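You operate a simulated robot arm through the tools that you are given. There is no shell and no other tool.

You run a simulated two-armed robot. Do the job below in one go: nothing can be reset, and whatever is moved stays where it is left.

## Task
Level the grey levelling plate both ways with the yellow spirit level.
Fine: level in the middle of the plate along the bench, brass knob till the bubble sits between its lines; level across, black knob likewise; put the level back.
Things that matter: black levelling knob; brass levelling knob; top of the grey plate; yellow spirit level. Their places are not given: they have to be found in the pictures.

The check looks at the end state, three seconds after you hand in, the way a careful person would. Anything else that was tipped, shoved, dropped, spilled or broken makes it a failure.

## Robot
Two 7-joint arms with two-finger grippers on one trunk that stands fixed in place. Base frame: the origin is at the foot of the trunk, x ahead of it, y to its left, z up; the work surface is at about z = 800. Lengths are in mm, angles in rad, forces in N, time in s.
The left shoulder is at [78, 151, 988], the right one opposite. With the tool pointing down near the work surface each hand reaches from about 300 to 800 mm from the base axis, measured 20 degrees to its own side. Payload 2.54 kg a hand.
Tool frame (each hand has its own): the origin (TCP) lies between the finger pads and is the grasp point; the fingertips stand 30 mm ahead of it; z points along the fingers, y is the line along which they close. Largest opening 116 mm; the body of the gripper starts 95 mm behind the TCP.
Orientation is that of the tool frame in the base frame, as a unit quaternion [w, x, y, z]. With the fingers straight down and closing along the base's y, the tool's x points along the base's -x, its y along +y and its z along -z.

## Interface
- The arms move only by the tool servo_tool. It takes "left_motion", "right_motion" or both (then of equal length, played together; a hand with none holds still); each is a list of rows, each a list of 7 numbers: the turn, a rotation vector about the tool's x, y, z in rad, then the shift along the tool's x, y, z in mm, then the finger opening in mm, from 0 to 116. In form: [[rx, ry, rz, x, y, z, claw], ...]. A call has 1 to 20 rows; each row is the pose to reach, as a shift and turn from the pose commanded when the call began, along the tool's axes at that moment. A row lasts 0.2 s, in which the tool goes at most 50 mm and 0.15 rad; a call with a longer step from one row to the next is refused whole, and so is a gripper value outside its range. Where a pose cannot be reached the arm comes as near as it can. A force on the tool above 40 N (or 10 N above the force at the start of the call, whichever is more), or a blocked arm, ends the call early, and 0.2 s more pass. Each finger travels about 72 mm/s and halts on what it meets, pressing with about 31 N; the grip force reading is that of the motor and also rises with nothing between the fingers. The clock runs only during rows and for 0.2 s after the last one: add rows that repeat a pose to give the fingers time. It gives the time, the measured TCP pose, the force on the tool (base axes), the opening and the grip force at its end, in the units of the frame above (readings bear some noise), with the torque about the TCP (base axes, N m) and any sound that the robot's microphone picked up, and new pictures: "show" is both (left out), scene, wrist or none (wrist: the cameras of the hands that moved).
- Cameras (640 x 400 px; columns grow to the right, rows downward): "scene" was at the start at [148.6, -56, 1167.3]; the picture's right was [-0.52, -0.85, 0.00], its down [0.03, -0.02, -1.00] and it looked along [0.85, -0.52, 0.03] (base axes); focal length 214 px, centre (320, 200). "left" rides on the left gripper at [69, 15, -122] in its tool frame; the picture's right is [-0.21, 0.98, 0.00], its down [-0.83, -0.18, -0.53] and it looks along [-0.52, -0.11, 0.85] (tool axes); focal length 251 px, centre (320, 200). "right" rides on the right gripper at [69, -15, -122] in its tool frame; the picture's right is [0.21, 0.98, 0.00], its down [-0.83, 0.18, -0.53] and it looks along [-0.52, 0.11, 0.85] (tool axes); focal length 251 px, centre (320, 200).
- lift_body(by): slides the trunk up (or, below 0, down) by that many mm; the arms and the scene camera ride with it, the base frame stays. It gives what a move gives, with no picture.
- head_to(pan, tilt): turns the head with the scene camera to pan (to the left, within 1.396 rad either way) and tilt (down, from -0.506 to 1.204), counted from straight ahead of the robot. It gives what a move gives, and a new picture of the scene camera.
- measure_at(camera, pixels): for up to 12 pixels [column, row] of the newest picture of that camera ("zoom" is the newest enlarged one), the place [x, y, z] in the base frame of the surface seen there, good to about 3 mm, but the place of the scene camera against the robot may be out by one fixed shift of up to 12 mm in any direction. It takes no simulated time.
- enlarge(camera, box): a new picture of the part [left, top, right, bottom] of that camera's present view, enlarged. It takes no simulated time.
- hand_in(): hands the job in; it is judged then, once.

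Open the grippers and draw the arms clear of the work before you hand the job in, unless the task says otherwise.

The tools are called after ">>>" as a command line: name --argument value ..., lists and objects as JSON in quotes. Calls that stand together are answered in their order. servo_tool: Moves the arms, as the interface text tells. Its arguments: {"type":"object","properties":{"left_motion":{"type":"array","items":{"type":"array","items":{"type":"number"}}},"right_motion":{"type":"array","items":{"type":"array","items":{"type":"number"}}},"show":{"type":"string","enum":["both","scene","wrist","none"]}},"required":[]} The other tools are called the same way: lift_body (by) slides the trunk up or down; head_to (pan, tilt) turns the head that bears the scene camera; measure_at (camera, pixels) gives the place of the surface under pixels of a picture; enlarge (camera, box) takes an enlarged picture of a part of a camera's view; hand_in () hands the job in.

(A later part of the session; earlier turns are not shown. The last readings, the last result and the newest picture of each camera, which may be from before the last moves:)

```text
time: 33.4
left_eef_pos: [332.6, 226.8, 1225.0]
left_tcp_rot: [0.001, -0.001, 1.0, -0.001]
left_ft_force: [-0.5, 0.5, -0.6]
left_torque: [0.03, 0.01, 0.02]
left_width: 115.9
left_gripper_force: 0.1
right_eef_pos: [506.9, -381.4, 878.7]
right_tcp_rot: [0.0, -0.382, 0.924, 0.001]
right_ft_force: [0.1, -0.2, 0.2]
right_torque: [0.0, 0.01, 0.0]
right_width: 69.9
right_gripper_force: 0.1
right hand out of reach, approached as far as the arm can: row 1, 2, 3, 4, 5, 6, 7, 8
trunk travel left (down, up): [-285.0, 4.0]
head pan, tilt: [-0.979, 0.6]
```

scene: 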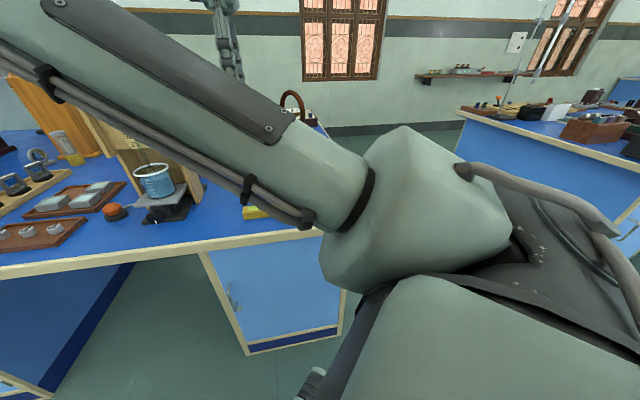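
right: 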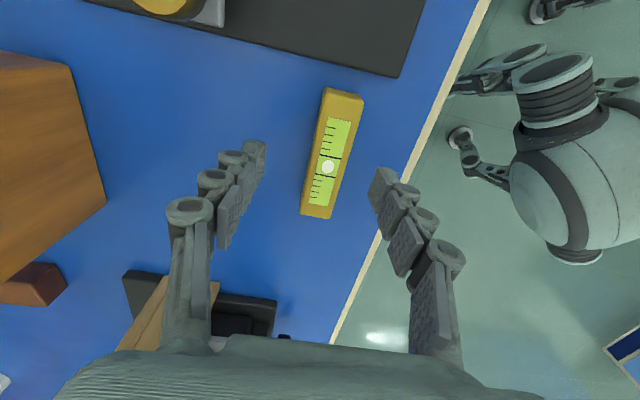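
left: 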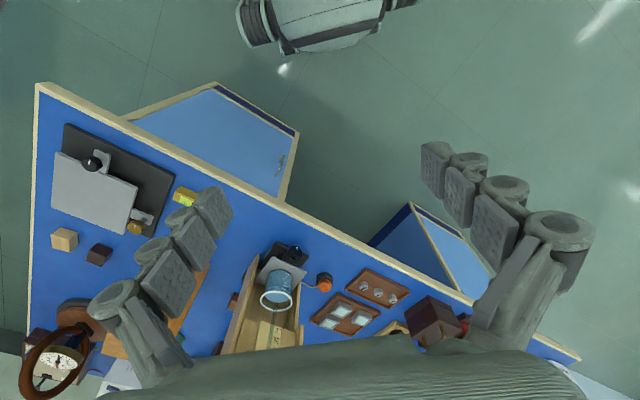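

Not far enough around. I repeat the first successful path: up to about 1175 and y about -312, then down.

>>> servo_tool --right_motion '[[0, 0, 0, 0, 0, -45, 70], [0, 0, 0, 0, 0, -90, 70], [0, 0, 0, 0, 0, -135, 70], [0, 0, 0, 0, 0, -180, 70], [0, 0, 0, 0, 0, -220, 70], [0, 0, 0, -10, 15, -260, 70], [0, 0, 0, -20, 30, -296, 70], [0, 0, 0, -30, 45, -296, 70], [0, 0, 0, -40, 58, -296, 70], [0, 0, 0, -40, 58, -296, 70], [0, 0, 0, -40, 58, -256, 70], [0, 0, 0, -40, 58, -216, 70], [0, 0, 0, -40, 58, -176, 70], [0, 0, 0, -40, 58, -136, 70], [0, 0, 0, -40, 58, -96, 70], [0, 0, 0, -40, 58, -56, 70], [0, 0, 0, -40, 58, -56, 70]]' --show "scene"

```text
time: 37.0
left_eef_pos: [333.1, 226.8, 1225.6]
left_tcp_rot: [0.001, -0.002, 1.0, -0.001]
left_ft_force: [-0.7, -0.2, -0.8]
left_torque: [0.01, 0.02, -0.01]
left_width: 116.2
left_gripper_force: 0.1
right_eef_pos: [493.3, -310.9, 933.1]
right_tcp_rot: [0.0, -0.383, 0.924, 0.0]
right_ft_force: [0.2, -0.1, 0.0]
right_torque: [0.01, 0.01, -0.01]
right_width: 70.1
right_gripper_force: 0.0
right hand out of reach, approached as far as the arm can: row 7
trunk travel left (down, up): [-285.0, 4.0]
head pan, tilt: [-0.979, 0.6]
```

scene: 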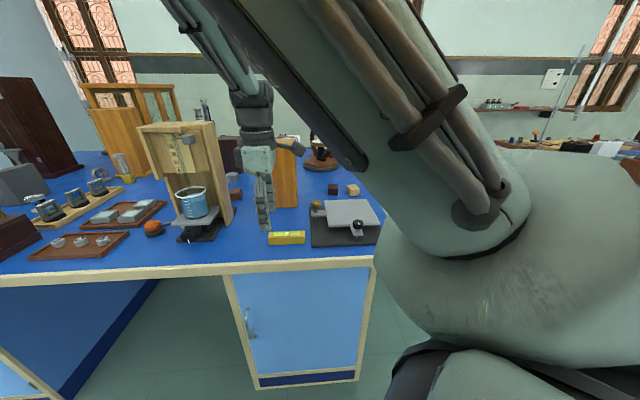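

It worked again. I move to the level's centre and down to z about 870.

>>> servo_tool --right_motion '[[0, 0, 0, 12, -17, 0, 70], [0, 0, 0, 24, -34, 0, 70], [0, 0, 0, 35.4, -51.5, 0, 70], [0, 0, 0, 35.4, -51.5, 30, 70], [0, 0, 0, 35.4, -51.5, 60, 70], [0, 0, 0, 35.4, -51.5, 60, 70]]' --show "wrist"

```text
time: 38.4
left_eef_pos: [333.7, 227.5, 1225.8]
left_tcp_rot: [0.001, -0.001, 1.0, -0.002]
left_ft_force: [-0.2, 0.3, -0.2]
left_torque: [-0.02, 0.0, 0.02]
left_width: 116.2
left_gripper_force: 0.1
right_eef_pos: [504.9, -374.6, 875.5]
right_tcp_rot: [0.0, -0.383, 0.924, 0.0]
right_ft_force: [-0.6, -0.1, -1.3]
right_torque: [0.01, -0.02, 0.02]
right_width: 70.0
right_gripper_force: 0.0
trunk travel left (down, up): [-285.0, 4.0]
head pan, tilt: [-0.979, 0.6]
```

right: 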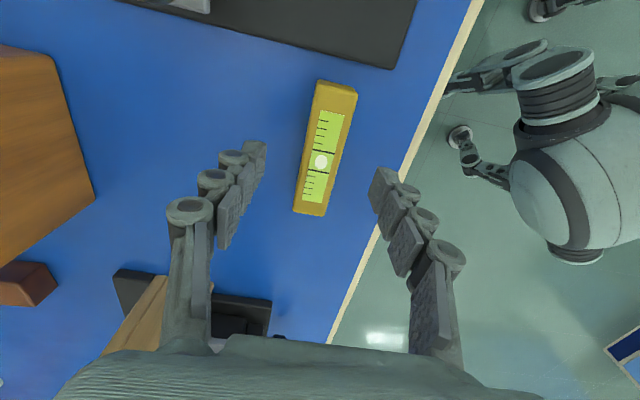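

Hand at (505,-374.6,875.5). I descend 43 mm slowly to about 832, watching the force.

>>> servo_tool --right_motion '[[0, 0, 0, 0, 1.5, 15, 60], [0, 0, 0, 0, 1.5, 28, 50], [0, 0, 0, 0, 1.5, 38, 50], [0, 0, 0, 0, 1.5, 42, 50], [0, 0, 0, 0, 1.5, 43, 50], [0, 0, 0, 0, 1.5, 43, 50]]' --show "wrist"

```text
time: 39.8
left_eef_pos: [333.2, 226.9, 1225.3]
left_tcp_rot: [0.001, -0.001, 1.0, -0.001]
left_ft_force: [0.2, -1.0, 0.5]
left_torque: [0.01, -0.01, 0.0]
left_width: 116.1
left_gripper_force: 0.0
right_eef_pos: [504.4, -370.3, 830.9]
right_tcp_rot: [0.0, -0.383, 0.924, -0.001]
right_ft_force: [-1.3, 0.6, 0.6]
right_torque: [0.01, 0.0, -0.01]
right_width: 50.0
right_gripper_force: 0.1
trunk travel left (down, up): [-285.0, 4.0]
head pan, tilt: [-0.979, 0.6]
```

right: 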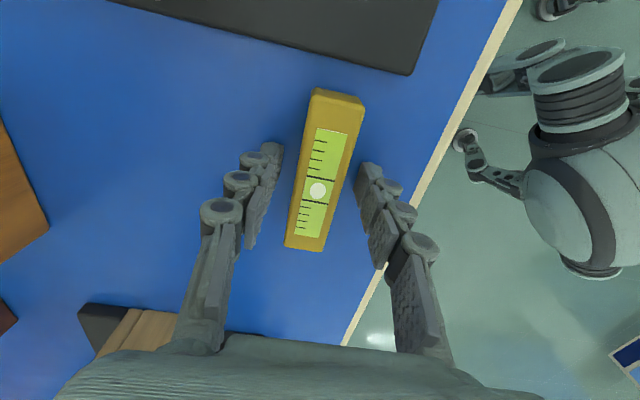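

Tips are about 1-2 mm above the bench. I close firmly and lift slowly, a few millimetres per row.

>>> servo_tool --right_motion '[[0, 0, 0, 0, 0, 0, 30], [0, 0, 0, 0, 0, 0, 5], [0, 0, 0, 0, 0, 0, 5], [0, 0, 0, 0, 0, 0, 5], [0, 0, 0, 0, 0, -1, 5], [0, 0, 0, 0, 0, -3, 5], [0, 0, 0, 0, 0, -6, 5], [0, 0, 0, 0, 0, -9, 5], [0, 0, 0, 0, 0, -12, 5], [0, 0, 0, 0, 0, -15, 5]]' --show "wrist"

```text
time: 42.0
left_eef_pos: [333.9, 226.5, 1225.8]
left_tcp_rot: [0.001, -0.001, 1.0, -0.001]
left_ft_force: [-0.1, -0.5, 0.5]
left_torque: [-0.01, -0.03, -0.01]
left_width: 116.0
left_gripper_force: 0.2
right_eef_pos: [503.4, -372.1, 845.5]
right_tcp_rot: [0.001, -0.383, 0.924, 0.0]
right_ft_force: [-0.3, 0.9, -0.9]
right_torque: [0.0, 0.03, -0.02]
right_width: 26.9
right_gripper_force: 31.2
trunk travel left (down, up): [-285.0, 4.0]
head pan, tilt: [-0.979, 0.6]
```

right: 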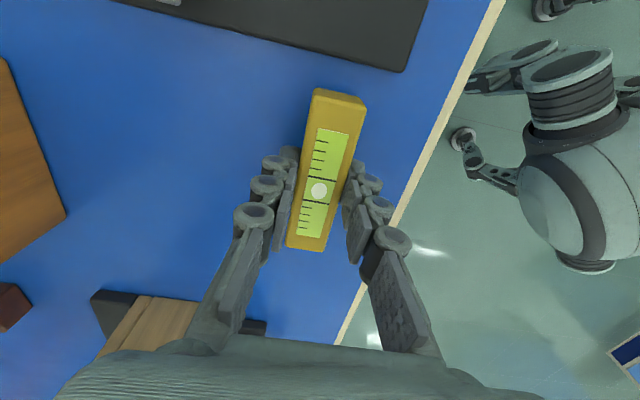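

The level stays at the same place in the wrist picture while the bench moved away, so it is held. I lift further, gently, and check again.

>>> servo_tool --right_motion '[[0, 0, 0, 0, 0, -5, 5], [0, 0, 0, 0, 0, -12, 5], [0, 0, 0, 0, 0, -20, 5], [0, 0, 0, 0, 0, -30, 5], [0, 0, 0, 0, 0, -40, 5], [0, 0, 0, 0, 0, -50, 5], [0, 0, 0, 0, 0, -60, 5], [0, 0, 0, 0, 0, -70, 5], [0, 0, 0, 0, 0, -80, 5], [0, 0, 0, 0, 0, -90, 5], [0, 0, 0, 0, 0, -97, 5], [0, 0, 0, 0, 0, -100, 5]]' --show "wrist"

```text
time: 44.6
left_eef_pos: [334.2, 226.1, 1226.3]
left_tcp_rot: [0.001, -0.001, 1.0, -0.001]
left_ft_force: [0.0, 0.6, 0.1]
left_torque: [0.0, 0.0, 0.03]
left_width: 116.0
left_gripper_force: 0.0
right_eef_pos: [502.6, -371.3, 945.9]
right_tcp_rot: [-0.001, -0.382, 0.924, 0.0]
right_ft_force: [0.6, 0.9, -1.3]
right_torque: [0.02, 0.01, -0.02]
right_width: 27.1
right_gripper_force: 31.2
trunk travel left (down, up): [-285.0, 4.0]
head pan, tilt: [-0.979, 0.6]
```

right: 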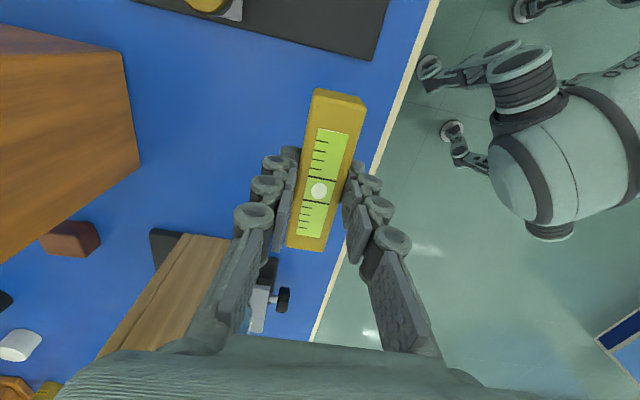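

Held well at z 946. I carry it over to the plate's middle in small steps.

>>> servo_tool --right_motion '[[0, 0, 0, 5, -2.4, 0, 5], [0, 0, 0, 14, -6.6, 0, 5], [0, 0, 0, 27, -12.7, 0, 5], [0, 0, 0, 41, -19.4, 0, 5], [0, 0, 0, 55, -26, 0, 5], [0, 0, 0, 70, -33, 0, 5], [0, 0, 0, 85, -40, 0, 5], [0, 0, 0, 100, -47, 0, 5], [0, 0, 0, 115, -54.3, 0, 5], [0, 0, 0, 130, -61.4, 0, 5], [0, 0, 0, 145, -68.5, 0, 5], [0, 0, 0, 160, -75.5, 0, 5], [0, 0, 0, 173, -81.7, 0, 5], [0, 0, 0, 183, -86.4, 0, 5], [0, 0, 0, 188.3, -88.9, 0, 5], [0, 0, 0, 188.3, -88.9, 0, 5]]' --show "both"

```text
time: 48.0
left_eef_pos: [333.7, 226.2, 1225.5]
left_tcp_rot: [0.0, -0.001, 1.0, -0.001]
left_ft_force: [-0.2, -0.6, 0.4]
left_torque: [0.04, 0.0, -0.01]
left_width: 116.2
left_gripper_force: 0.0
right_eef_pos: [434.0, -567.6, 946.4]
right_tcp_rot: [0.001, -0.383, 0.924, 0.0]
right_ft_force: [0.1, -0.2, -0.6]
right_torque: [0.04, 0.02, 0.01]
right_width: 27.0
right_gripper_force: 31.6
trunk travel left (down, up): [-285.0, 4.0]
head pan, tilt: [-0.979, 0.6]
```

scene: 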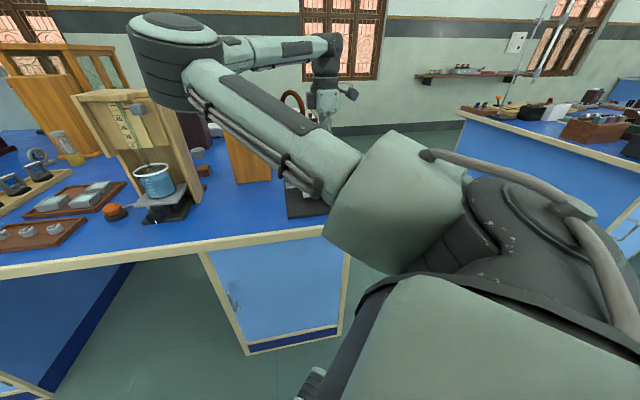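
right: 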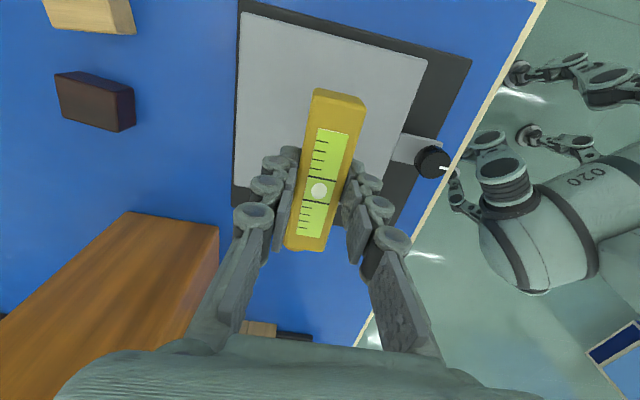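

The level is over the plate's middle. I measure the plate surface around it from here to know the touchdown height and tilt.

>>> measure_at --camera "right" --pixels '[[245, 25], [418, 60], [240, 180], [388, 165], [280, 60], [360, 70], [260, 120], [390, 110], [275, 145], [370, 140], [432, 160], [320, 190]]'

>>> enlarge --camera "right" --box '[220, 0, 460, 260]'

```text
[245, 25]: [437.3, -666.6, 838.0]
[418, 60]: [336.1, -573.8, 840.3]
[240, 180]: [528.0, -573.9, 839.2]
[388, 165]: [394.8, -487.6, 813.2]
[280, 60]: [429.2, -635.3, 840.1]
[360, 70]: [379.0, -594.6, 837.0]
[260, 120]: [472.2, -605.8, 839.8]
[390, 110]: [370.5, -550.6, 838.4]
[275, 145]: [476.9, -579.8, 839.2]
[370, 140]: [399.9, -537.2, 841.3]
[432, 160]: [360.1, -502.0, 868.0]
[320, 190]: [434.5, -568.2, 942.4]
```

```text
1.54 times, centred on (340, 130) of right
```

zoom: 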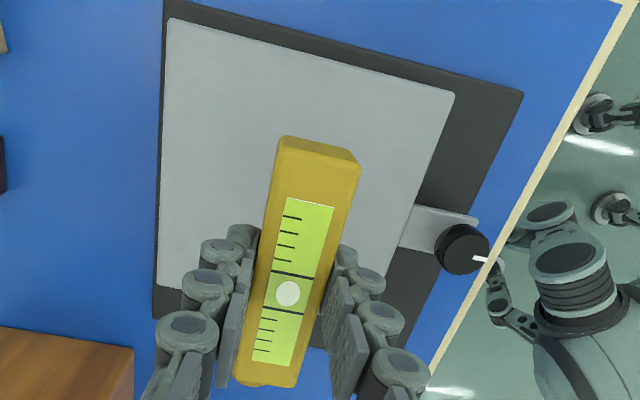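

Plate top is about 839.5, so the level should touch at TCP z about 870. I descend to about 873 first.

>>> servo_tool --right_motion '[[0, 0, 0, 0, 0, 6, 5], [0, 0, 0, 0, 0, 16, 5], [0, 0, 0, 0, 0, 28, 5], [0, 0, 0, 0, 0, 40, 5], [0, 0, 0, 0, 0, 52, 5], [0, 0, 0, 0, 0, 62, 5], [0, 0, 0, 0, 0, 69, 5], [0, 0, 0, 0, 0, 72, 5], [0, 0, 0, 0, 0, 72.5, 5], [0, 0, 0, 0, 0, 72.5, 5]]' --show "wrist"

```text
time: 50.2
left_eef_pos: [333.6, 225.6, 1224.3]
left_tcp_rot: [0.0, -0.001, 1.0, -0.001]
left_ft_force: [-0.1, -0.5, 0.2]
left_torque: [0.02, -0.02, 0.02]
left_width: 116.2
left_gripper_force: 0.1
right_eef_pos: [433.2, -568.8, 874.4]
right_tcp_rot: [0.0, -0.383, 0.924, 0.0]
right_ft_force: [-0.8, 0.1, -1.2]
right_torque: [-0.01, 0.0, 0.01]
right_width: 27.1
right_gripper_force: 30.5
trunk travel left (down, up): [-285.0, 4.0]
head pan, tilt: [-0.979, 0.6]
```

right: 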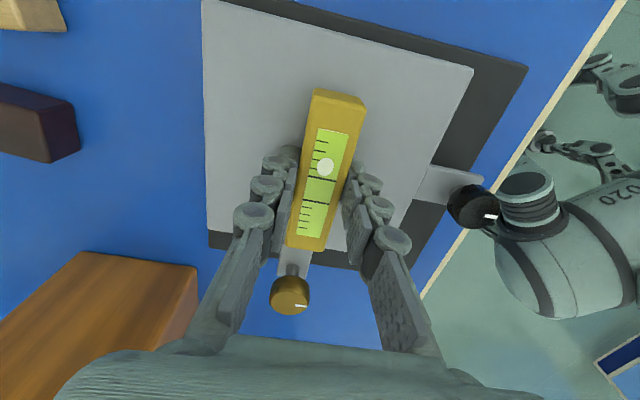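

The bubble moved to (325,167), so the level may be just touching. I go down in half-millimetre steps and watch the force.

>>> servo_tool --right_motion '[[0, 0, 0, 0, 0, 0.5, 5], [0, 0, 0, 0, 0, 1, 5], [0, 0, 0, 0, 0, 1, 5]]' --show "wrist"

```text
time: 51.0
left_eef_pos: [333.4, 226.6, 1224.5]
left_tcp_rot: [0.001, -0.002, 1.0, -0.001]
left_ft_force: [-0.2, -0.6, 0.0]
left_torque: [-0.02, -0.01, -0.03]
left_width: 116.2
left_gripper_force: 0.1
right_eef_pos: [433.3, -567.7, 872.7]
right_tcp_rot: [-0.001, -0.382, 0.924, 0.0]
right_ft_force: [0.2, -0.6, -1.2]
right_torque: [-0.04, -0.03, 0.01]
right_width: 27.0
right_gripper_force: 31.7
trunk travel left (down, up): [-285.0, 4.0]
head pan, tilt: [-0.979, 0.6]
```

right: 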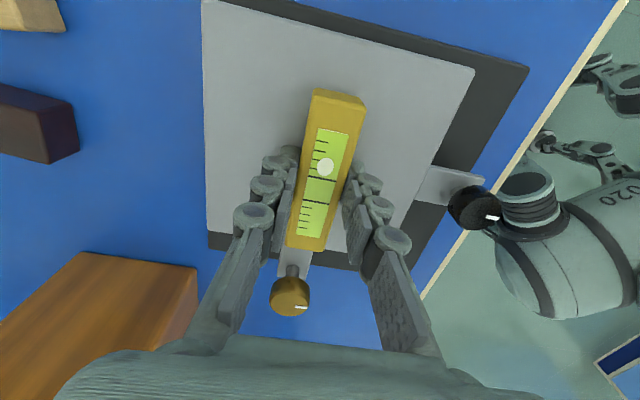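

Force is still just the weight (-1.2 N), so no contact yet. I continue down another 2 mm in small steps.

>>> servo_tool --right_motion '[[0, 0, 0, 0, 0, 0.5, 5], [0, 0, 0, 0, 0, 1, 5], [0, 0, 0, 0, 0, 1.5, 5], [0, 0, 0, 0, 0, 1.5, 5]]' --show "wrist"

```text
time: 52.0
left_eef_pos: [333.6, 225.3, 1225.7]
left_tcp_rot: [0.0, 0.0, 1.0, -0.001]
left_ft_force: [-0.4, -0.3, 0.6]
left_torque: [0.02, 0.0, -0.01]
left_width: 116.0
left_gripper_force: 0.0
right_eef_pos: [434.4, -568.1, 871.1]
right_tcp_rot: [0.0, -0.383, 0.924, 0.0]
right_ft_force: [0.2, -0.8, -1.4]
right_torque: [0.0, 0.02, 0.01]
right_width: 27.1
right_gripper_force: 30.8
trunk travel left (down, up): [-285.0, 4.0]
head pan, tilt: [-0.979, 0.6]
```

right: 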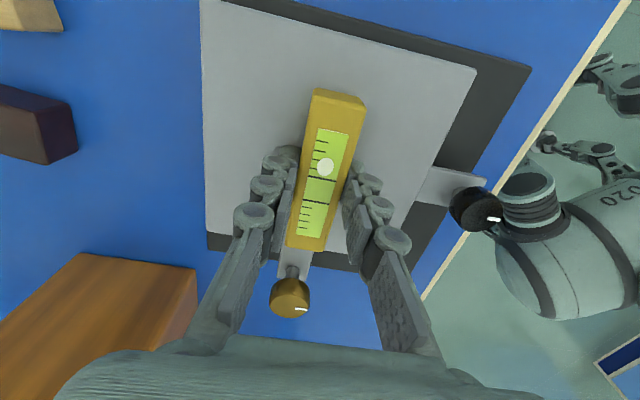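

Still only weight on the hand. I look closely at the gap below the level.

>>> enlarge --camera "right" --box '[270, 70, 390, 270]'

>>> enlarge --camera "scene" --box '[270, 140, 350, 230]'

```text
2.00 times, centred on (330, 170) of right
```

zoom: 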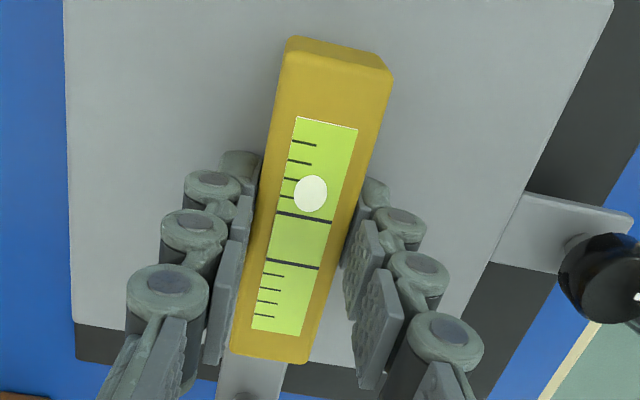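

```text
4.44 times, centred on (310, 185) of scene
```

zoom: 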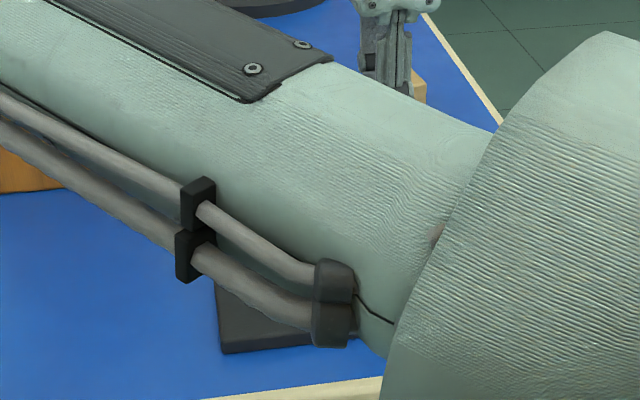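

The gap can't be judged by eye, and the scene view is blocked by the arm. I continue down in 0.5 mm steps.

>>> servo_tool --right_motion '[[0, 0, 0, 0, 0, 0.5, 5], [0, 0, 0, 0, 0, 1.0, 5], [0, 0, 0, 0, 0, 1.0, 5]]' --show "none"

>>> servo_tool --right_motion '[[0, 0, 0, 0, 0, 0.4, 5], [0, 0, 0, 0, 0, 0.8, 5], [0, 0, 0, 0, 0, 0.8, 5]]' --show "wrist"

```text
time: 52.8
left_eef_pos: [333.3, 226.9, 1225.3]
left_tcp_rot: [0.0, -0.001, 1.0, 0.0]
left_ft_force: [0.2, 0.2, -0.4]
left_torque: [0.04, 0.0, 0.04]
left_width: 115.9
left_gripper_force: 0.1
right_eef_pos: [433.8, -567.5, 871.7]
right_tcp_rot: [0.0, -0.383, 0.924, -0.002]
right_ft_force: [1.1, -1.9, 4.5]
right_torque: [0.0, -0.06, -0.03]
right_width: 27.0
right_gripper_force: 30.9
trunk travel left (down, up): [-285.0, 4.0]
head pan, tilt: [-0.979, 0.6]
```

```text
time: 53.6
left_eef_pos: [332.9, 227.8, 1225.6]
left_tcp_rot: [0.001, -0.001, 1.0, -0.002]
left_ft_force: [-1.0, -0.1, 0.1]
left_torque: [-0.01, 0.0, 0.0]
left_width: 116.0
left_gripper_force: 0.0
right_eef_pos: [433.6, -567.0, 871.9]
right_tcp_rot: [0.0, -0.383, 0.924, -0.001]
right_ft_force: [2.4, -3.5, 11.9]
right_torque: [-0.05, -0.06, -0.02]
right_width: 27.0
right_gripper_force: 30.9
trunk travel left (down, up): [-285.0, 4.0]
head pan, tilt: [-0.979, 0.6]
```

right: 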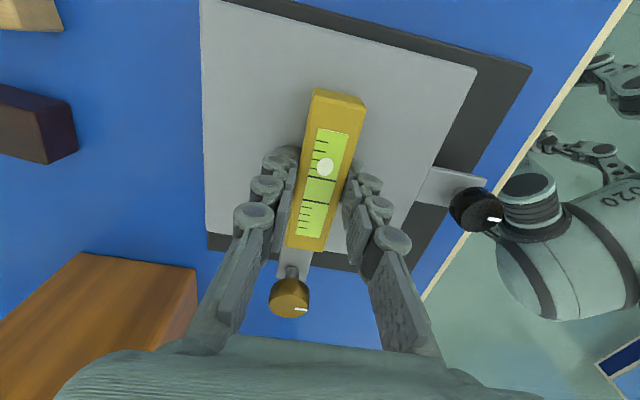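

Contact: 11.9 N now. I back off 0.9 mm, open gently, then rise straight up.

>>> servo_tool --right_motion '[[0, 0, 0, 0, 0, -0.5, 5], [0, 0, 0, 0, 0, -0.9, 5], [0, 0, 0, 0, 0, -0.9, 26], [0, 0, 0, 0, 0, -0.9, 28], [0, 0, 0, 0, 0, -0.9, 31], [0, 0, 0, 0, 0, -0.9, 36], [0, 0, 0, 0, 0, -0.9, 44], [0, 0, 0, 0, 0, -0.9, 52], [0, 0, 0, 0, 0, -0.9, 52]]' --show "wrist"

```text
time: 55.6
left_eef_pos: [333.9, 225.4, 1226.1]
left_tcp_rot: [0.0, -0.001, 1.0, 0.0]
left_ft_force: [0.0, -0.8, 0.6]
left_torque: [-0.02, 0.01, 0.02]
left_width: 115.9
left_gripper_force: 0.0
right_eef_pos: [434.6, -567.3, 870.5]
right_tcp_rot: [0.0, -0.383, 0.924, 0.0]
right_ft_force: [0.3, 0.3, 0.7]
right_torque: [-0.02, 0.02, 0.02]
right_width: 51.8
right_gripper_force: 0.1
trunk travel left (down, up): [-285.0, 4.0]
head pan, tilt: [-0.979, 0.6]
```

right: 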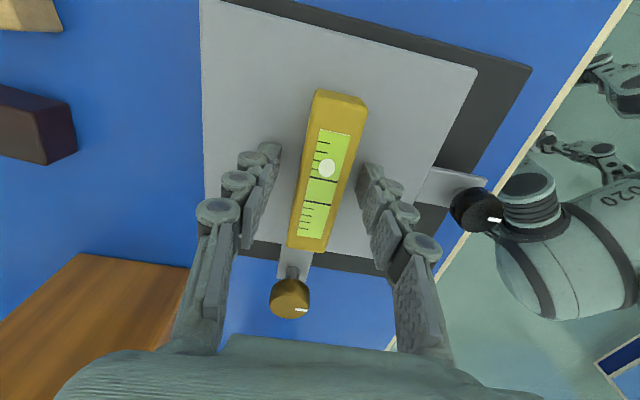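

Released; the bubble sits one line-width off, towards the end away from the brass knob, so the brass side is low. I rise and move above the brass knob, turning the wrist so the camera will see both knob and level.

>>> servo_tool --right_motion '[[0, 0, 0, 0, 0, -15, 52], [0, 0, 0, 0, 0, -40, 60], [0, 0, 0, 0, 0, -70, 60], [0, 0, 0.14, -10, 0, -90, 60], [0, 0, 0.28, -20, 0, -90, 60], [0, 0, 0.42, -30, 0, -90, 60], [0, 0, 0.56, -40, 0.5, -90, 60], [0, 0, 0.7, -50, 1, -90, 60], [0, 0, 0.84, -60, 1, -90, 60], [0, 0, 0.98, -70, 1.5, -90, 60], [0, 0, 1.12, -80, 2, -90, 60], [0, 0, 1.26, -90, 2, -90, 60], [0, 0, 1.4, -96, 2, -90, 60], [0, 0, 1.54, -99.7, 2.1, -90, 60], [0, 0, 1.57, -99.7, 2.1, -90, 60], [0, 0, 1.57, -99.7, 2.1, -90, 60]]' --show "both"

```text
time: 59.0
left_eef_pos: [332.3, 226.6, 1225.9]
left_tcp_rot: [0.0, -0.001, 1.0, -0.001]
left_ft_force: [-0.1, 0.1, -0.7]
left_torque: [0.01, 0.0, 0.0]
left_width: 116.0
left_gripper_force: 0.0
right_eef_pos: [501.8, -495.2, 960.7]
right_tcp_rot: [-0.001, 0.384, 0.923, 0.0]
right_ft_force: [0.9, 0.8, -0.3]
right_torque: [0.02, -0.01, -0.01]
right_width: 59.8
right_gripper_force: 0.1
trunk travel left (down, up): [-285.0, 4.0]
head pan, tilt: [-0.979, 0.6]
```

scene: 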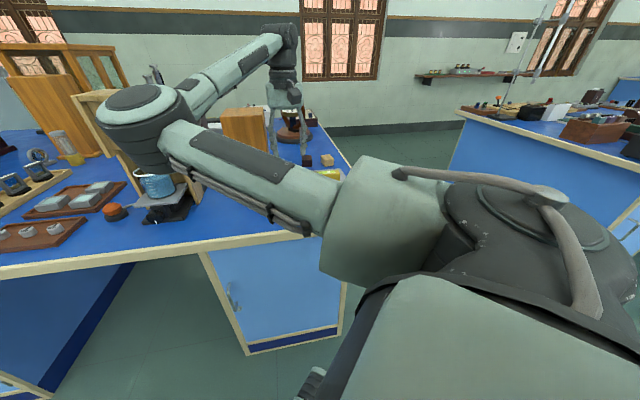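
right: 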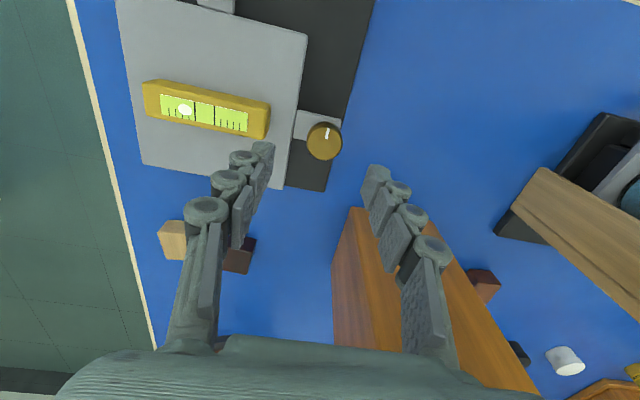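

The wrist picture shows the level (185,110 for the bubble) and the brass knob at (324,142). I measure the knob and enlarge the level and knob for a reference reading.

>>> measure_at --camera "right" --pixels '[[324, 140], [310, 138], [339, 142], [325, 125], [323, 155], [303, 128], [185, 110], [150, 92], [262, 125]]'

>>> enlarge --camera "right" --box '[130, 60, 280, 150]'

>>> enlarge --camera "right" --box '[284, 100, 364, 180]'

```text
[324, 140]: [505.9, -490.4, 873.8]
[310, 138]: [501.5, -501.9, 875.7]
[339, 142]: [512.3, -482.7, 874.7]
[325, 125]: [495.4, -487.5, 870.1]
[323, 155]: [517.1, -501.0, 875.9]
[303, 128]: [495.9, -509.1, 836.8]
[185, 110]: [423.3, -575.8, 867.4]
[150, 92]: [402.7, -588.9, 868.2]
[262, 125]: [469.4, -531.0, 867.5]
```

```text
4.27 times, centred on (205, 105) of right
```

zoom: 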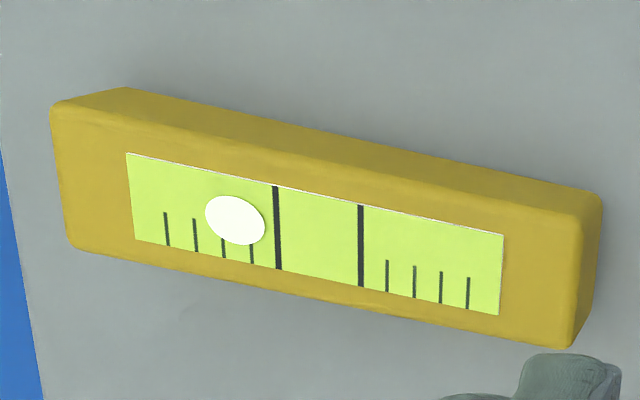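

```text
5.00 times, centred on (324, 140) of right
```

zoom: 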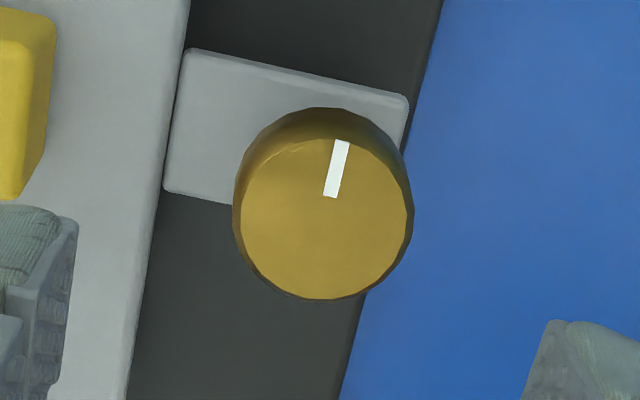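

I measure the knob's top disc in this zoom to get its centre and diameter.

>>> measure_at --camera "zoom" --pixels '[[325, 218], [245, 218], [402, 215], [328, 290], [325, 150], [265, 160], [385, 165], [380, 275], [270, 275]]'

```text
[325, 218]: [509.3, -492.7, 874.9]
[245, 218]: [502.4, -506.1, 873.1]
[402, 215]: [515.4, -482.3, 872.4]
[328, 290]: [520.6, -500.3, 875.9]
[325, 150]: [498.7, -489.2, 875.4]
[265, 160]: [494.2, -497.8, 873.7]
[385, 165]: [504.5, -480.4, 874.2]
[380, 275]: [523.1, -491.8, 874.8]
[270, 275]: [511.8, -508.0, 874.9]
```

Knob centre is (509,-494), diameter about 28, top z about 874. I centre the hand on it and go down to TCP z about 885, so the tips surround the knob above its tab.

>>> servo_tool --right_motion '[[0, 0, 0, -2, 3, 0, 50], [0, 0, 0, -4.1, 5.8, 0, 46], [0, 0, 0, -4.1, 5.8, 20, 46], [0, 0, 0, -4.1, 5.8, 40, 46], [0, 0, 0, -4.1, 5.8, 60, 46], [0, 0, 0, -4.1, 5.8, 72, 46], [0, 0, 0, -4.1, 5.8, 76, 46], [0, 0, 0, -4.1, 5.8, 76, 46]]' --show "wrist"

```text
time: 60.8
left_eef_pos: [332.0, 226.2, 1225.9]
left_tcp_rot: [-0.001, 0.0, 1.0, -0.002]
left_ft_force: [-0.8, 0.1, 0.0]
left_torque: [-0.01, 0.01, 0.02]
left_width: 116.4
left_gripper_force: 0.1
right_eef_pos: [510.5, -495.2, 884.6]
right_tcp_rot: [0.0, 0.383, 0.924, -0.001]
right_ft_force: [0.3, 0.8, -0.5]
right_torque: [-0.01, -0.01, -0.01]
right_width: 45.5
right_gripper_force: 0.0
trunk travel left (down, up): [-285.0, 4.0]
head pan, tilt: [-0.979, 0.6]
```

right: 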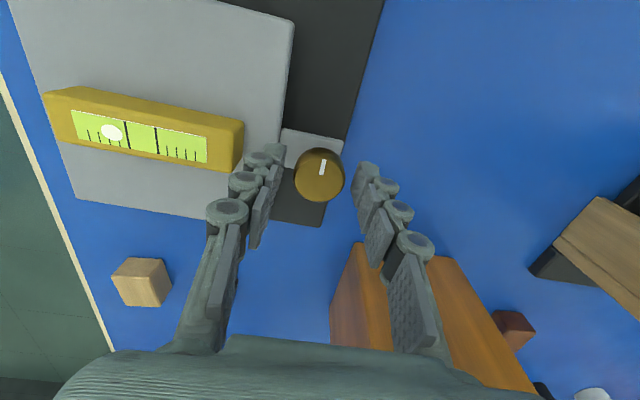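

The knob is between the fingers at about (319,174). I measure it again from close by to centre the grip exactly.

>>> enlarge --camera "right" --box '[270, 130, 370, 220]'

```text
4.44 times, centred on (320, 175) of right
```

zoom: 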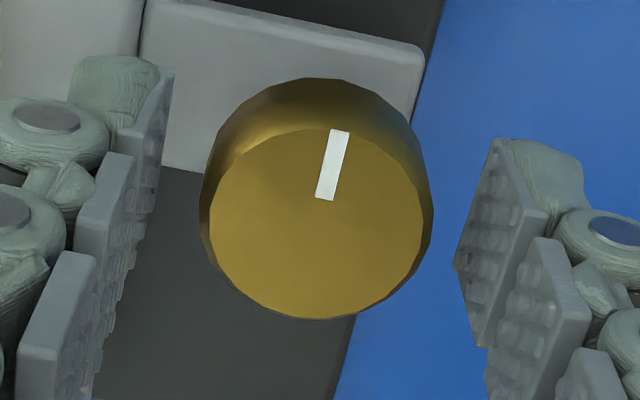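

>>> measure_at --camera "zoom" --pixels '[[316, 222], [214, 222], [418, 222], [318, 312], [316, 132], [245, 155], [392, 290], [245, 290], [392, 160]]'

```text
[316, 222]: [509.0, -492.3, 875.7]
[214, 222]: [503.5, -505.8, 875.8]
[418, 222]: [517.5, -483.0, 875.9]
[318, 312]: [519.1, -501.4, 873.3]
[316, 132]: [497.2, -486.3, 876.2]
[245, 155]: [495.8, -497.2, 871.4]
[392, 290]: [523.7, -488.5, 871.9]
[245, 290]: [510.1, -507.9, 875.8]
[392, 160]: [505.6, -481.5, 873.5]
```

Knob centre (509.1,-494.0); the hand is about 1.8 mm off along its x. I correct that and close on the knob.

>>> servo_tool --right_motion '[[0, 0, 0, 1.8, 0, 0, 46], [0, 0, 0, 1.8, 0, 0, 38], [0, 0, 0, 1.8, 0, 0, 30], [0, 0, 0, 1.8, 0, 0, 20], [0, 0, 0, 1.8, 0, 0, 20], [0, 0, 0, 1.8, 0, 0, 20]]' --show "wrist"

```text
time: 62.2
left_eef_pos: [332.9, 226.9, 1225.6]
left_tcp_rot: [0.001, -0.001, 1.0, -0.002]
left_ft_force: [-0.1, -0.2, -0.9]
left_torque: [0.01, -0.02, -0.01]
left_width: 115.8
left_gripper_force: 0.0
right_eef_pos: [509.3, -493.1, 884.1]
right_tcp_rot: [0.0, 0.383, 0.924, 0.0]
right_ft_force: [-3.6, -3.0, -0.8]
right_torque: [-0.19, 0.05, 0.02]
right_width: 30.9
right_gripper_force: 45.2
trunk travel left (down, up): [-285.0, 4.0]
head pan, tilt: [-0.979, 0.6]
```

right: 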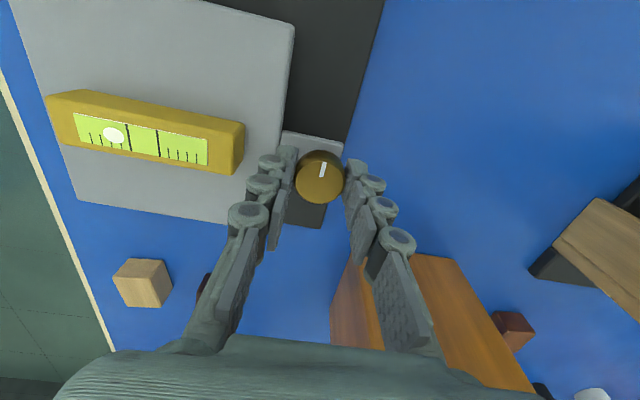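

Gripped at width 30.9, with about 4.7 N along -u, so I ease 0.5 mm that way and try a first turn of 0.3 rad about the tool's z (clockwise from above).

>>> servo_tool --right_motion '[[0, 0, 0, 0, -0.5, 0, 20], [0, 0, 0.1, 0, -0.5, 0, 20], [0, 0, 0.2, 0, -0.5, 0, 20], [0, 0, 0.3, 0, -0.5, 0, 20], [0, 0, 0.3, 0, -0.5, 0, 20], [0, 0, 0.3, 0, -0.5, 0, 20]]' --show "wrist"

>>> enlarge --camera "right" --box '[40, 70, 280, 220]'

```text
time: 63.6
left_eef_pos: [333.6, 227.0, 1226.2]
left_tcp_rot: [-0.001, -0.001, 1.0, -0.001]
left_ft_force: [0.0, 0.0, 0.7]
left_torque: [0.0, 0.0, 0.01]
left_width: 116.0
left_gripper_force: 0.1
right_eef_pos: [509.3, -493.3, 884.4]
right_tcp_rot: [0.0, 0.516, 0.856, -0.001]
right_ft_force: [-3.4, 1.0, -2.0]
right_torque: [0.04, 0.13, 0.0]
right_width: 31.0
right_gripper_force: 45.0
trunk travel left (down, up): [-285.0, 4.0]
head pan, tilt: [-0.979, 0.6]
```

right: 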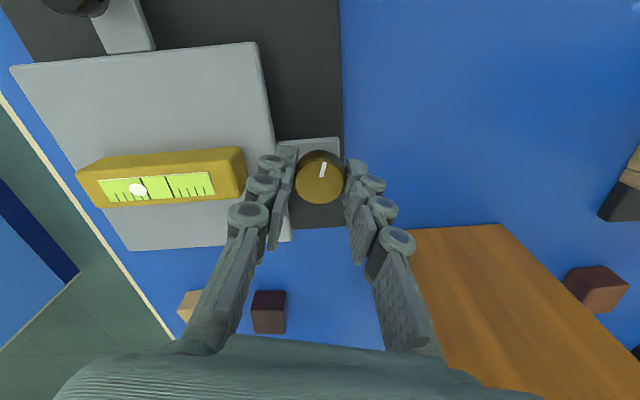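

```text
2.67 times, centred on (160, 145) of right
```

zoom: 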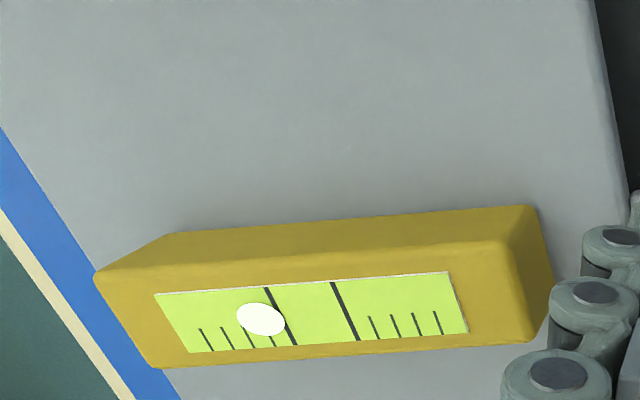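

The knob turned with the hand and the bubble moved towards the middle (from about -1.0 to -0.8 line spacings). I turn a further 0.6 rad the same way.

>>> servo_tool --right_motion '[[0, 0, 0.12, 0, 0, 0, 20], [0, 0, 0.24, 0, 0, 0, 20], [0, 0, 0.36, 0, 0, 0, 20], [0, 0, 0.48, 0, 0, 0, 20], [0, 0, 0.6, 0, 0, 0, 20], [0, 0, 0.6, 0, 0, 0, 20], [0, 0, 0.6, 0, 0, 0, 20]]' --show "wrist"

>>> enlarge --camera "right" --box '[100, 150, 300, 290]'

```text
time: 64.6
left_eef_pos: [331.6, 231.4, 1224.5]
left_tcp_rot: [0.001, -0.002, 1.0, -0.005]
left_ft_force: [-0.5, -0.4, 0.6]
left_torque: [-0.05, -0.1, 0.02]
left_width: 115.8
left_gripper_force: 0.0
right_eef_pos: [500.4, -472.3, 884.0]
right_tcp_rot: [0.0, 0.581, 0.814, 0.014]
right_ft_force: [-18.2, 37.2, -33.8]
right_torque: [-0.32, 2.78, -0.51]
right_width: 15.6
right_gripper_force: 41.7
right hand out of reach, approached as far as the arm can: row 2, 3, 4
trunk travel left (down, up): [-285.0, 4.0]
head pan, tilt: [-0.979, 0.6]
stopped in row 4 (right hand): the force on the tool passed its limit at 167 N (the readings are from after the stop); the commanded pose is now the measured one
```

right: 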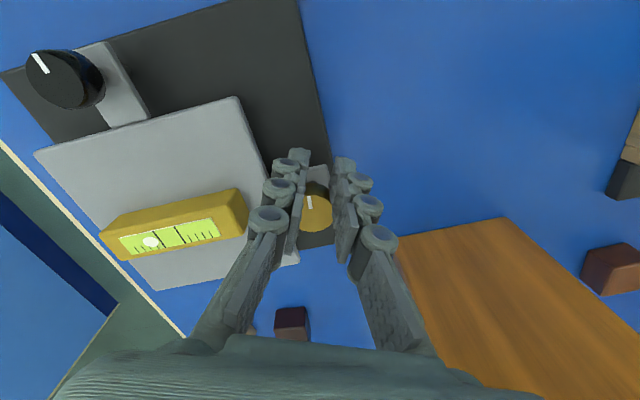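

```text
2.86 times, centred on (200, 220) of right
```

zoom: 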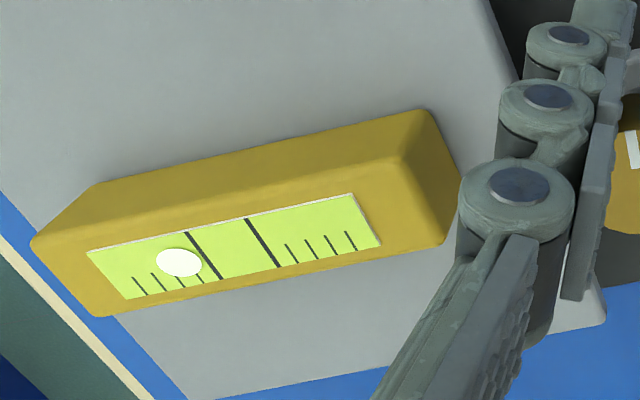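

The arm hit a joint limit and swung off the knob (force spike, hand now at (500,-472)). I open the fingers first without moving and look.

>>> servo_tool --right_motion '[[0, 0, 0, 0, 0, 0, 25], [0, 0, 0, 0, 0, 0, 40], [0, 0, 0, 0, 0, 0, 56], [0, 0, 0, 0, 0, 0, 60]]' --show "both"

```text
time: 65.6
left_eef_pos: [332.3, 226.3, 1225.4]
left_tcp_rot: [0.001, -0.001, 1.0, -0.002]
left_ft_force: [-0.7, 0.2, 0.4]
left_torque: [-0.02, 0.03, -0.01]
left_width: 115.9
left_gripper_force: 0.0
right_eef_pos: [502.2, -481.0, 886.7]
right_tcp_rot: [0.01, 0.583, 0.813, 0.009]
right_ft_force: [0.0, -0.3, 0.2]
right_torque: [0.02, 0.0, -0.01]
right_width: 60.0
right_gripper_force: 0.2
trunk travel left (down, up): [-285.0, 4.0]
head pan, tilt: [-0.979, 0.6]
```

scene: 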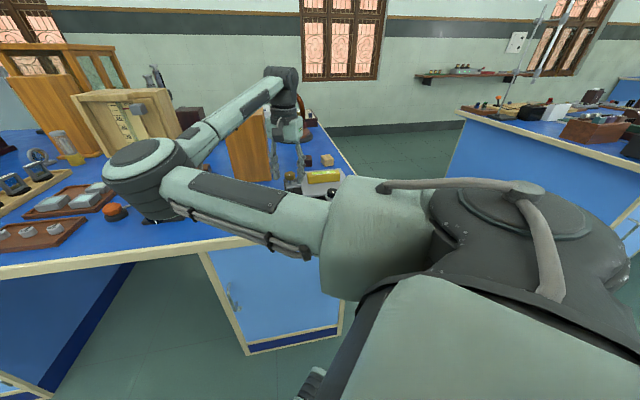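
right: 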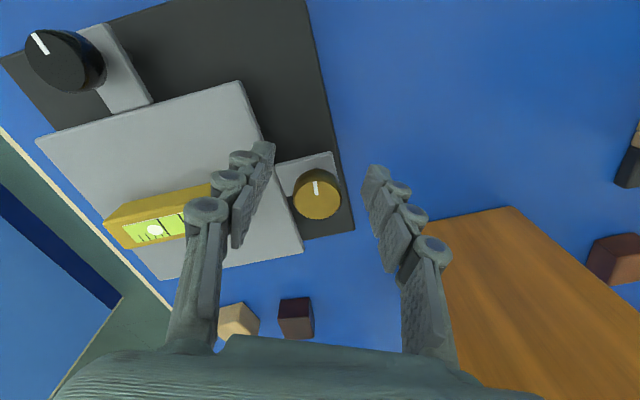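

The fingers are free of the knob. I lift straight up and turn the wrist back to a yaw with more travel left, then check that nothing shifted.

>>> servo_tool --right_motion '[[0, 0, 0, 0, 0, -20, 60], [0, 0, 0, 0, 0, -50, 60], [0, 0, -0.12, 0, 0, -75, 60], [0, 0, -0.24, 0, 0, -75, 60], [0, 0, -0.36, 0, 0, -75, 60], [0, 0, -0.46, 0, 0, -75, 60], [0, 0, -0.46, 0, 0, -75, 60]]' --show "wrist"

>>> measure_at --camera "right" --pixels '[[324, 140], [150, 92], [262, 125]]'

```text
time: 67.2
left_eef_pos: [332.9, 226.9, 1225.8]
left_tcp_rot: [0.001, 0.0, 1.0, -0.002]
left_ft_force: [-0.1, -0.2, -0.7]
left_torque: [-0.03, 0.0, 0.01]
left_width: 116.2
left_gripper_force: 0.1
right_eef_pos: [501.1, -481.6, 962.4]
right_tcp_rot: [0.011, 0.382, 0.924, 0.005]
right_ft_force: [1.0, 0.2, 0.1]
right_torque: [-0.02, -0.04, 0.02]
right_width: 59.9
right_gripper_force: 0.0
trunk travel left (down, up): [-285.0, 4.0]
head pan, tilt: [-0.979, 0.6]
```

right: 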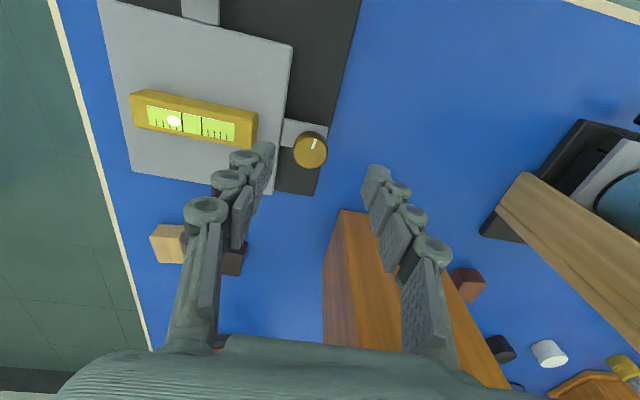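

```text
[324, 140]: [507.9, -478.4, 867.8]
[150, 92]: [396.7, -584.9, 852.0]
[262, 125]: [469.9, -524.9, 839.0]
```

The hand carries a small leftover tilt (about 0.024 rad), which I take out. Then I measure slab, knob and level again for any shift.

>>> servo_tool --right_motion '[[0.009, 0.008, 0, 0, 0, 0, 60], [0.0176, 0.0166, 0, 0, 0, 0, 60], [0.0176, 0.0166, 0, 0, 0, 0, 60]]' --show "wrist"

>>> enlarge --camera "right" --box '[80, 0, 400, 200]'

```text
time: 68.0
left_eef_pos: [333.5, 227.2, 1225.7]
left_tcp_rot: [0.001, 0.0, 1.0, -0.002]
left_ft_force: [-0.4, -0.2, -0.2]
left_torque: [0.0, -0.01, 0.02]
left_width: 115.7
left_gripper_force: 0.0
right_eef_pos: [500.3, -481.8, 960.9]
right_tcp_rot: [0.0, 0.382, 0.924, 0.002]
right_ft_force: [0.0, -0.4, 0.9]
right_torque: [0.0, 0.01, 0.0]
right_width: 59.9
right_gripper_force: 0.0
trunk travel left (down, up): [-285.0, 4.0]
head pan, tilt: [-0.979, 0.6]
```

right: 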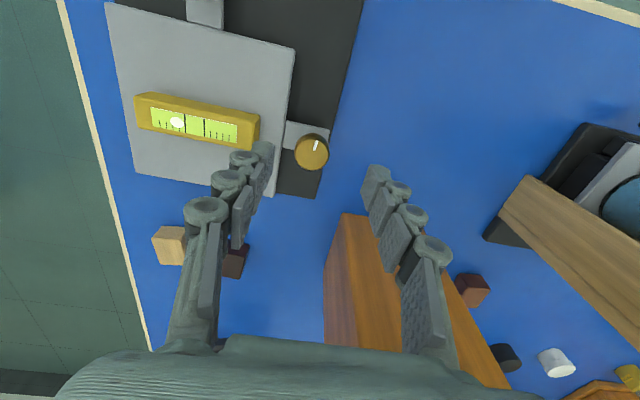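

```text
2.00 times, centred on (240, 100) of right
```

zoom: 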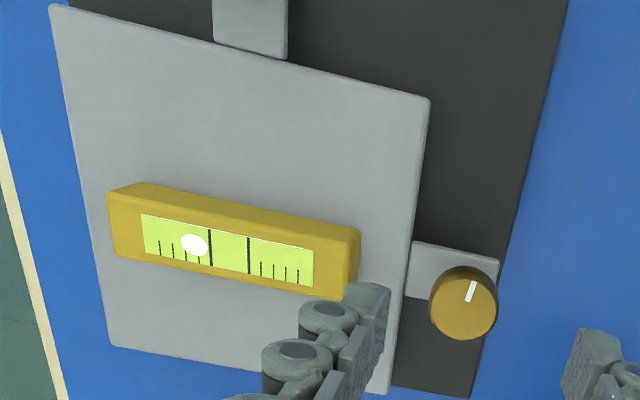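

The bubble is now at about -0.91 spacings. I measure the slab, plate and knob positions in this zoom to see whether the spike moved anything.

>>> measure_at --camera "zoom" --pixels '[[424, 100], [58, 10], [115, 342], [385, 390], [463, 306], [472, 388], [440, 312], [487, 303], [115, 200], [352, 235], [340, 290], [112, 250]]'

```text
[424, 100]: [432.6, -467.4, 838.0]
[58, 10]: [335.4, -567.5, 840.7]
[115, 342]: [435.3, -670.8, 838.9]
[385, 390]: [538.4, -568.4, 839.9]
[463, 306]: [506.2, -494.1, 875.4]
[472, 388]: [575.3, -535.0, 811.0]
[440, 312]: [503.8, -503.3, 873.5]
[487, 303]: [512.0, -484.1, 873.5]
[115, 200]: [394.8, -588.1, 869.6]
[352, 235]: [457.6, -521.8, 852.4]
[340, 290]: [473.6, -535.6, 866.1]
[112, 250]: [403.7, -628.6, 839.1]
```

Nothing has shifted beyond measuring noise. I go back down around the knob with open fingers and turn the open hand backwards in place, as a dry run of the range to be used.

>>> servo_tool --right_motion '[[0, 0, 0, -7, -1, 0, 54], [0, 0, 0, -14.8, -2.5, 0, 54], [0, 0, 0, -14.8, -2.5, 20, 54], [0, 0, 0, -14.8, -2.5, 40, 54], [0, 0, 0, -14.8, -2.5, 60, 54], [0, 0, 0, -14.8, -2.5, 72, 54], [0, 0, 0, -14.8, -2.5, 76, 54], [0, 0, 0, -14.8, -2.5, 76, 54]]' --show "wrist"

```text
time: 69.8
left_eef_pos: [332.3, 226.6, 1227.0]
left_tcp_rot: [0.0, -0.001, 1.0, -0.002]
left_ft_force: [0.4, 0.1, -0.4]
left_torque: [0.0, -0.02, 0.0]
left_width: 116.0
left_gripper_force: 0.0
right_eef_pos: [510.6, -493.4, 885.4]
right_tcp_rot: [0.0, 0.382, 0.924, 0.001]
right_ft_force: [0.1, -0.6, -0.1]
right_torque: [0.03, 0.0, 0.0]
right_width: 53.7
right_gripper_force: 0.1
trunk travel left (down, up): [-285.0, 4.0]
head pan, tilt: [-0.979, 0.6]
```

right: 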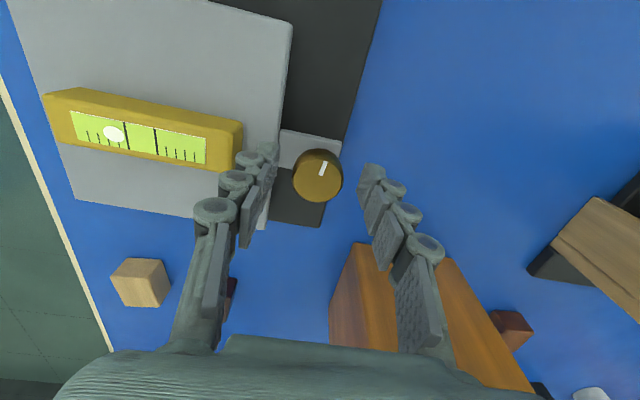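

The hand is around the knob again (knob at (318,174)). I turn the open hand back by 1.4 rad in place.

>>> servo_tool --right_motion '[[0, 0, -0.14, 0, 0, 0, 54], [0, 0, -0.28, 0, 0, 0, 54], [0, 0, -0.42, 0, 0, 0, 54], [0, 0, -0.56, 0, 0, 0, 54], [0, 0, -0.7, 0, 0, 0, 54], [0, 0, -0.84, 0, 0, 0, 54], [0, 0, -0.98, 0, 0, 0, 54], [0, 0, -1.12, 0, 0, 0, 54], [0, 0, -1.26, 0, 0, 0, 54], [0, 0, -1.4, 0, 0, 0, 54], [0, 0, -1.4, 0, 0, 0, 54]]' --show "wrist"

>>> enlarge --camera "right" --box '[270, 130, 370, 220]'

```text
time: 72.2
left_eef_pos: [333.3, 226.9, 1225.9]
left_tcp_rot: [0.0, 0.0, 1.0, -0.001]
left_ft_force: [0.3, 0.8, 0.4]
left_torque: [0.0, 0.01, 0.03]
left_width: 116.1
left_gripper_force: 0.1
right_eef_pos: [509.9, -493.0, 885.3]
right_tcp_rot: [0.001, -0.304, 0.953, 0.002]
right_ft_force: [-0.2, -0.5, 0.7]
right_torque: [0.0, -0.01, 0.01]
right_width: 53.9
right_gripper_force: 0.0
trunk travel left (down, up): [-285.0, 4.0]
head pan, tilt: [-0.979, 0.6]
```

right: 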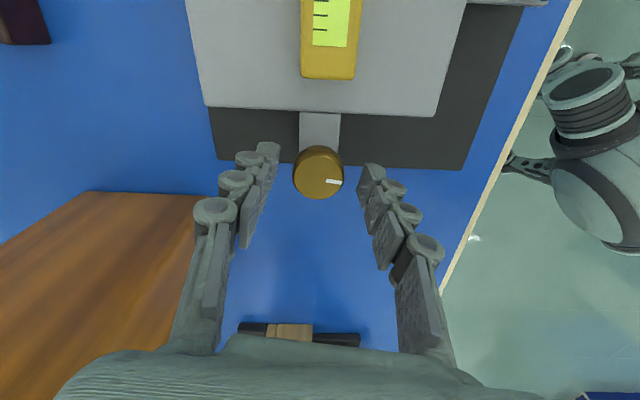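

```text
4.44 times, centred on (320, 175) of right
```

zoom: 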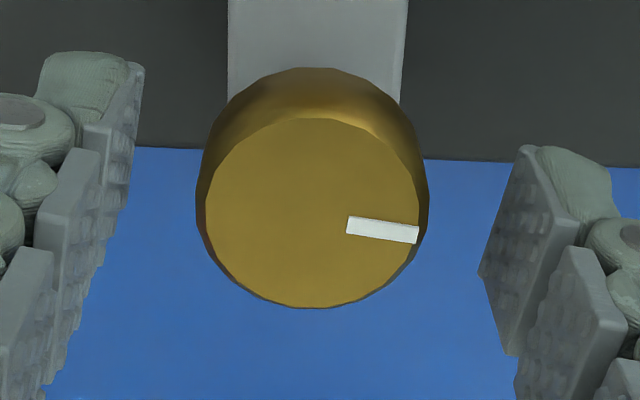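

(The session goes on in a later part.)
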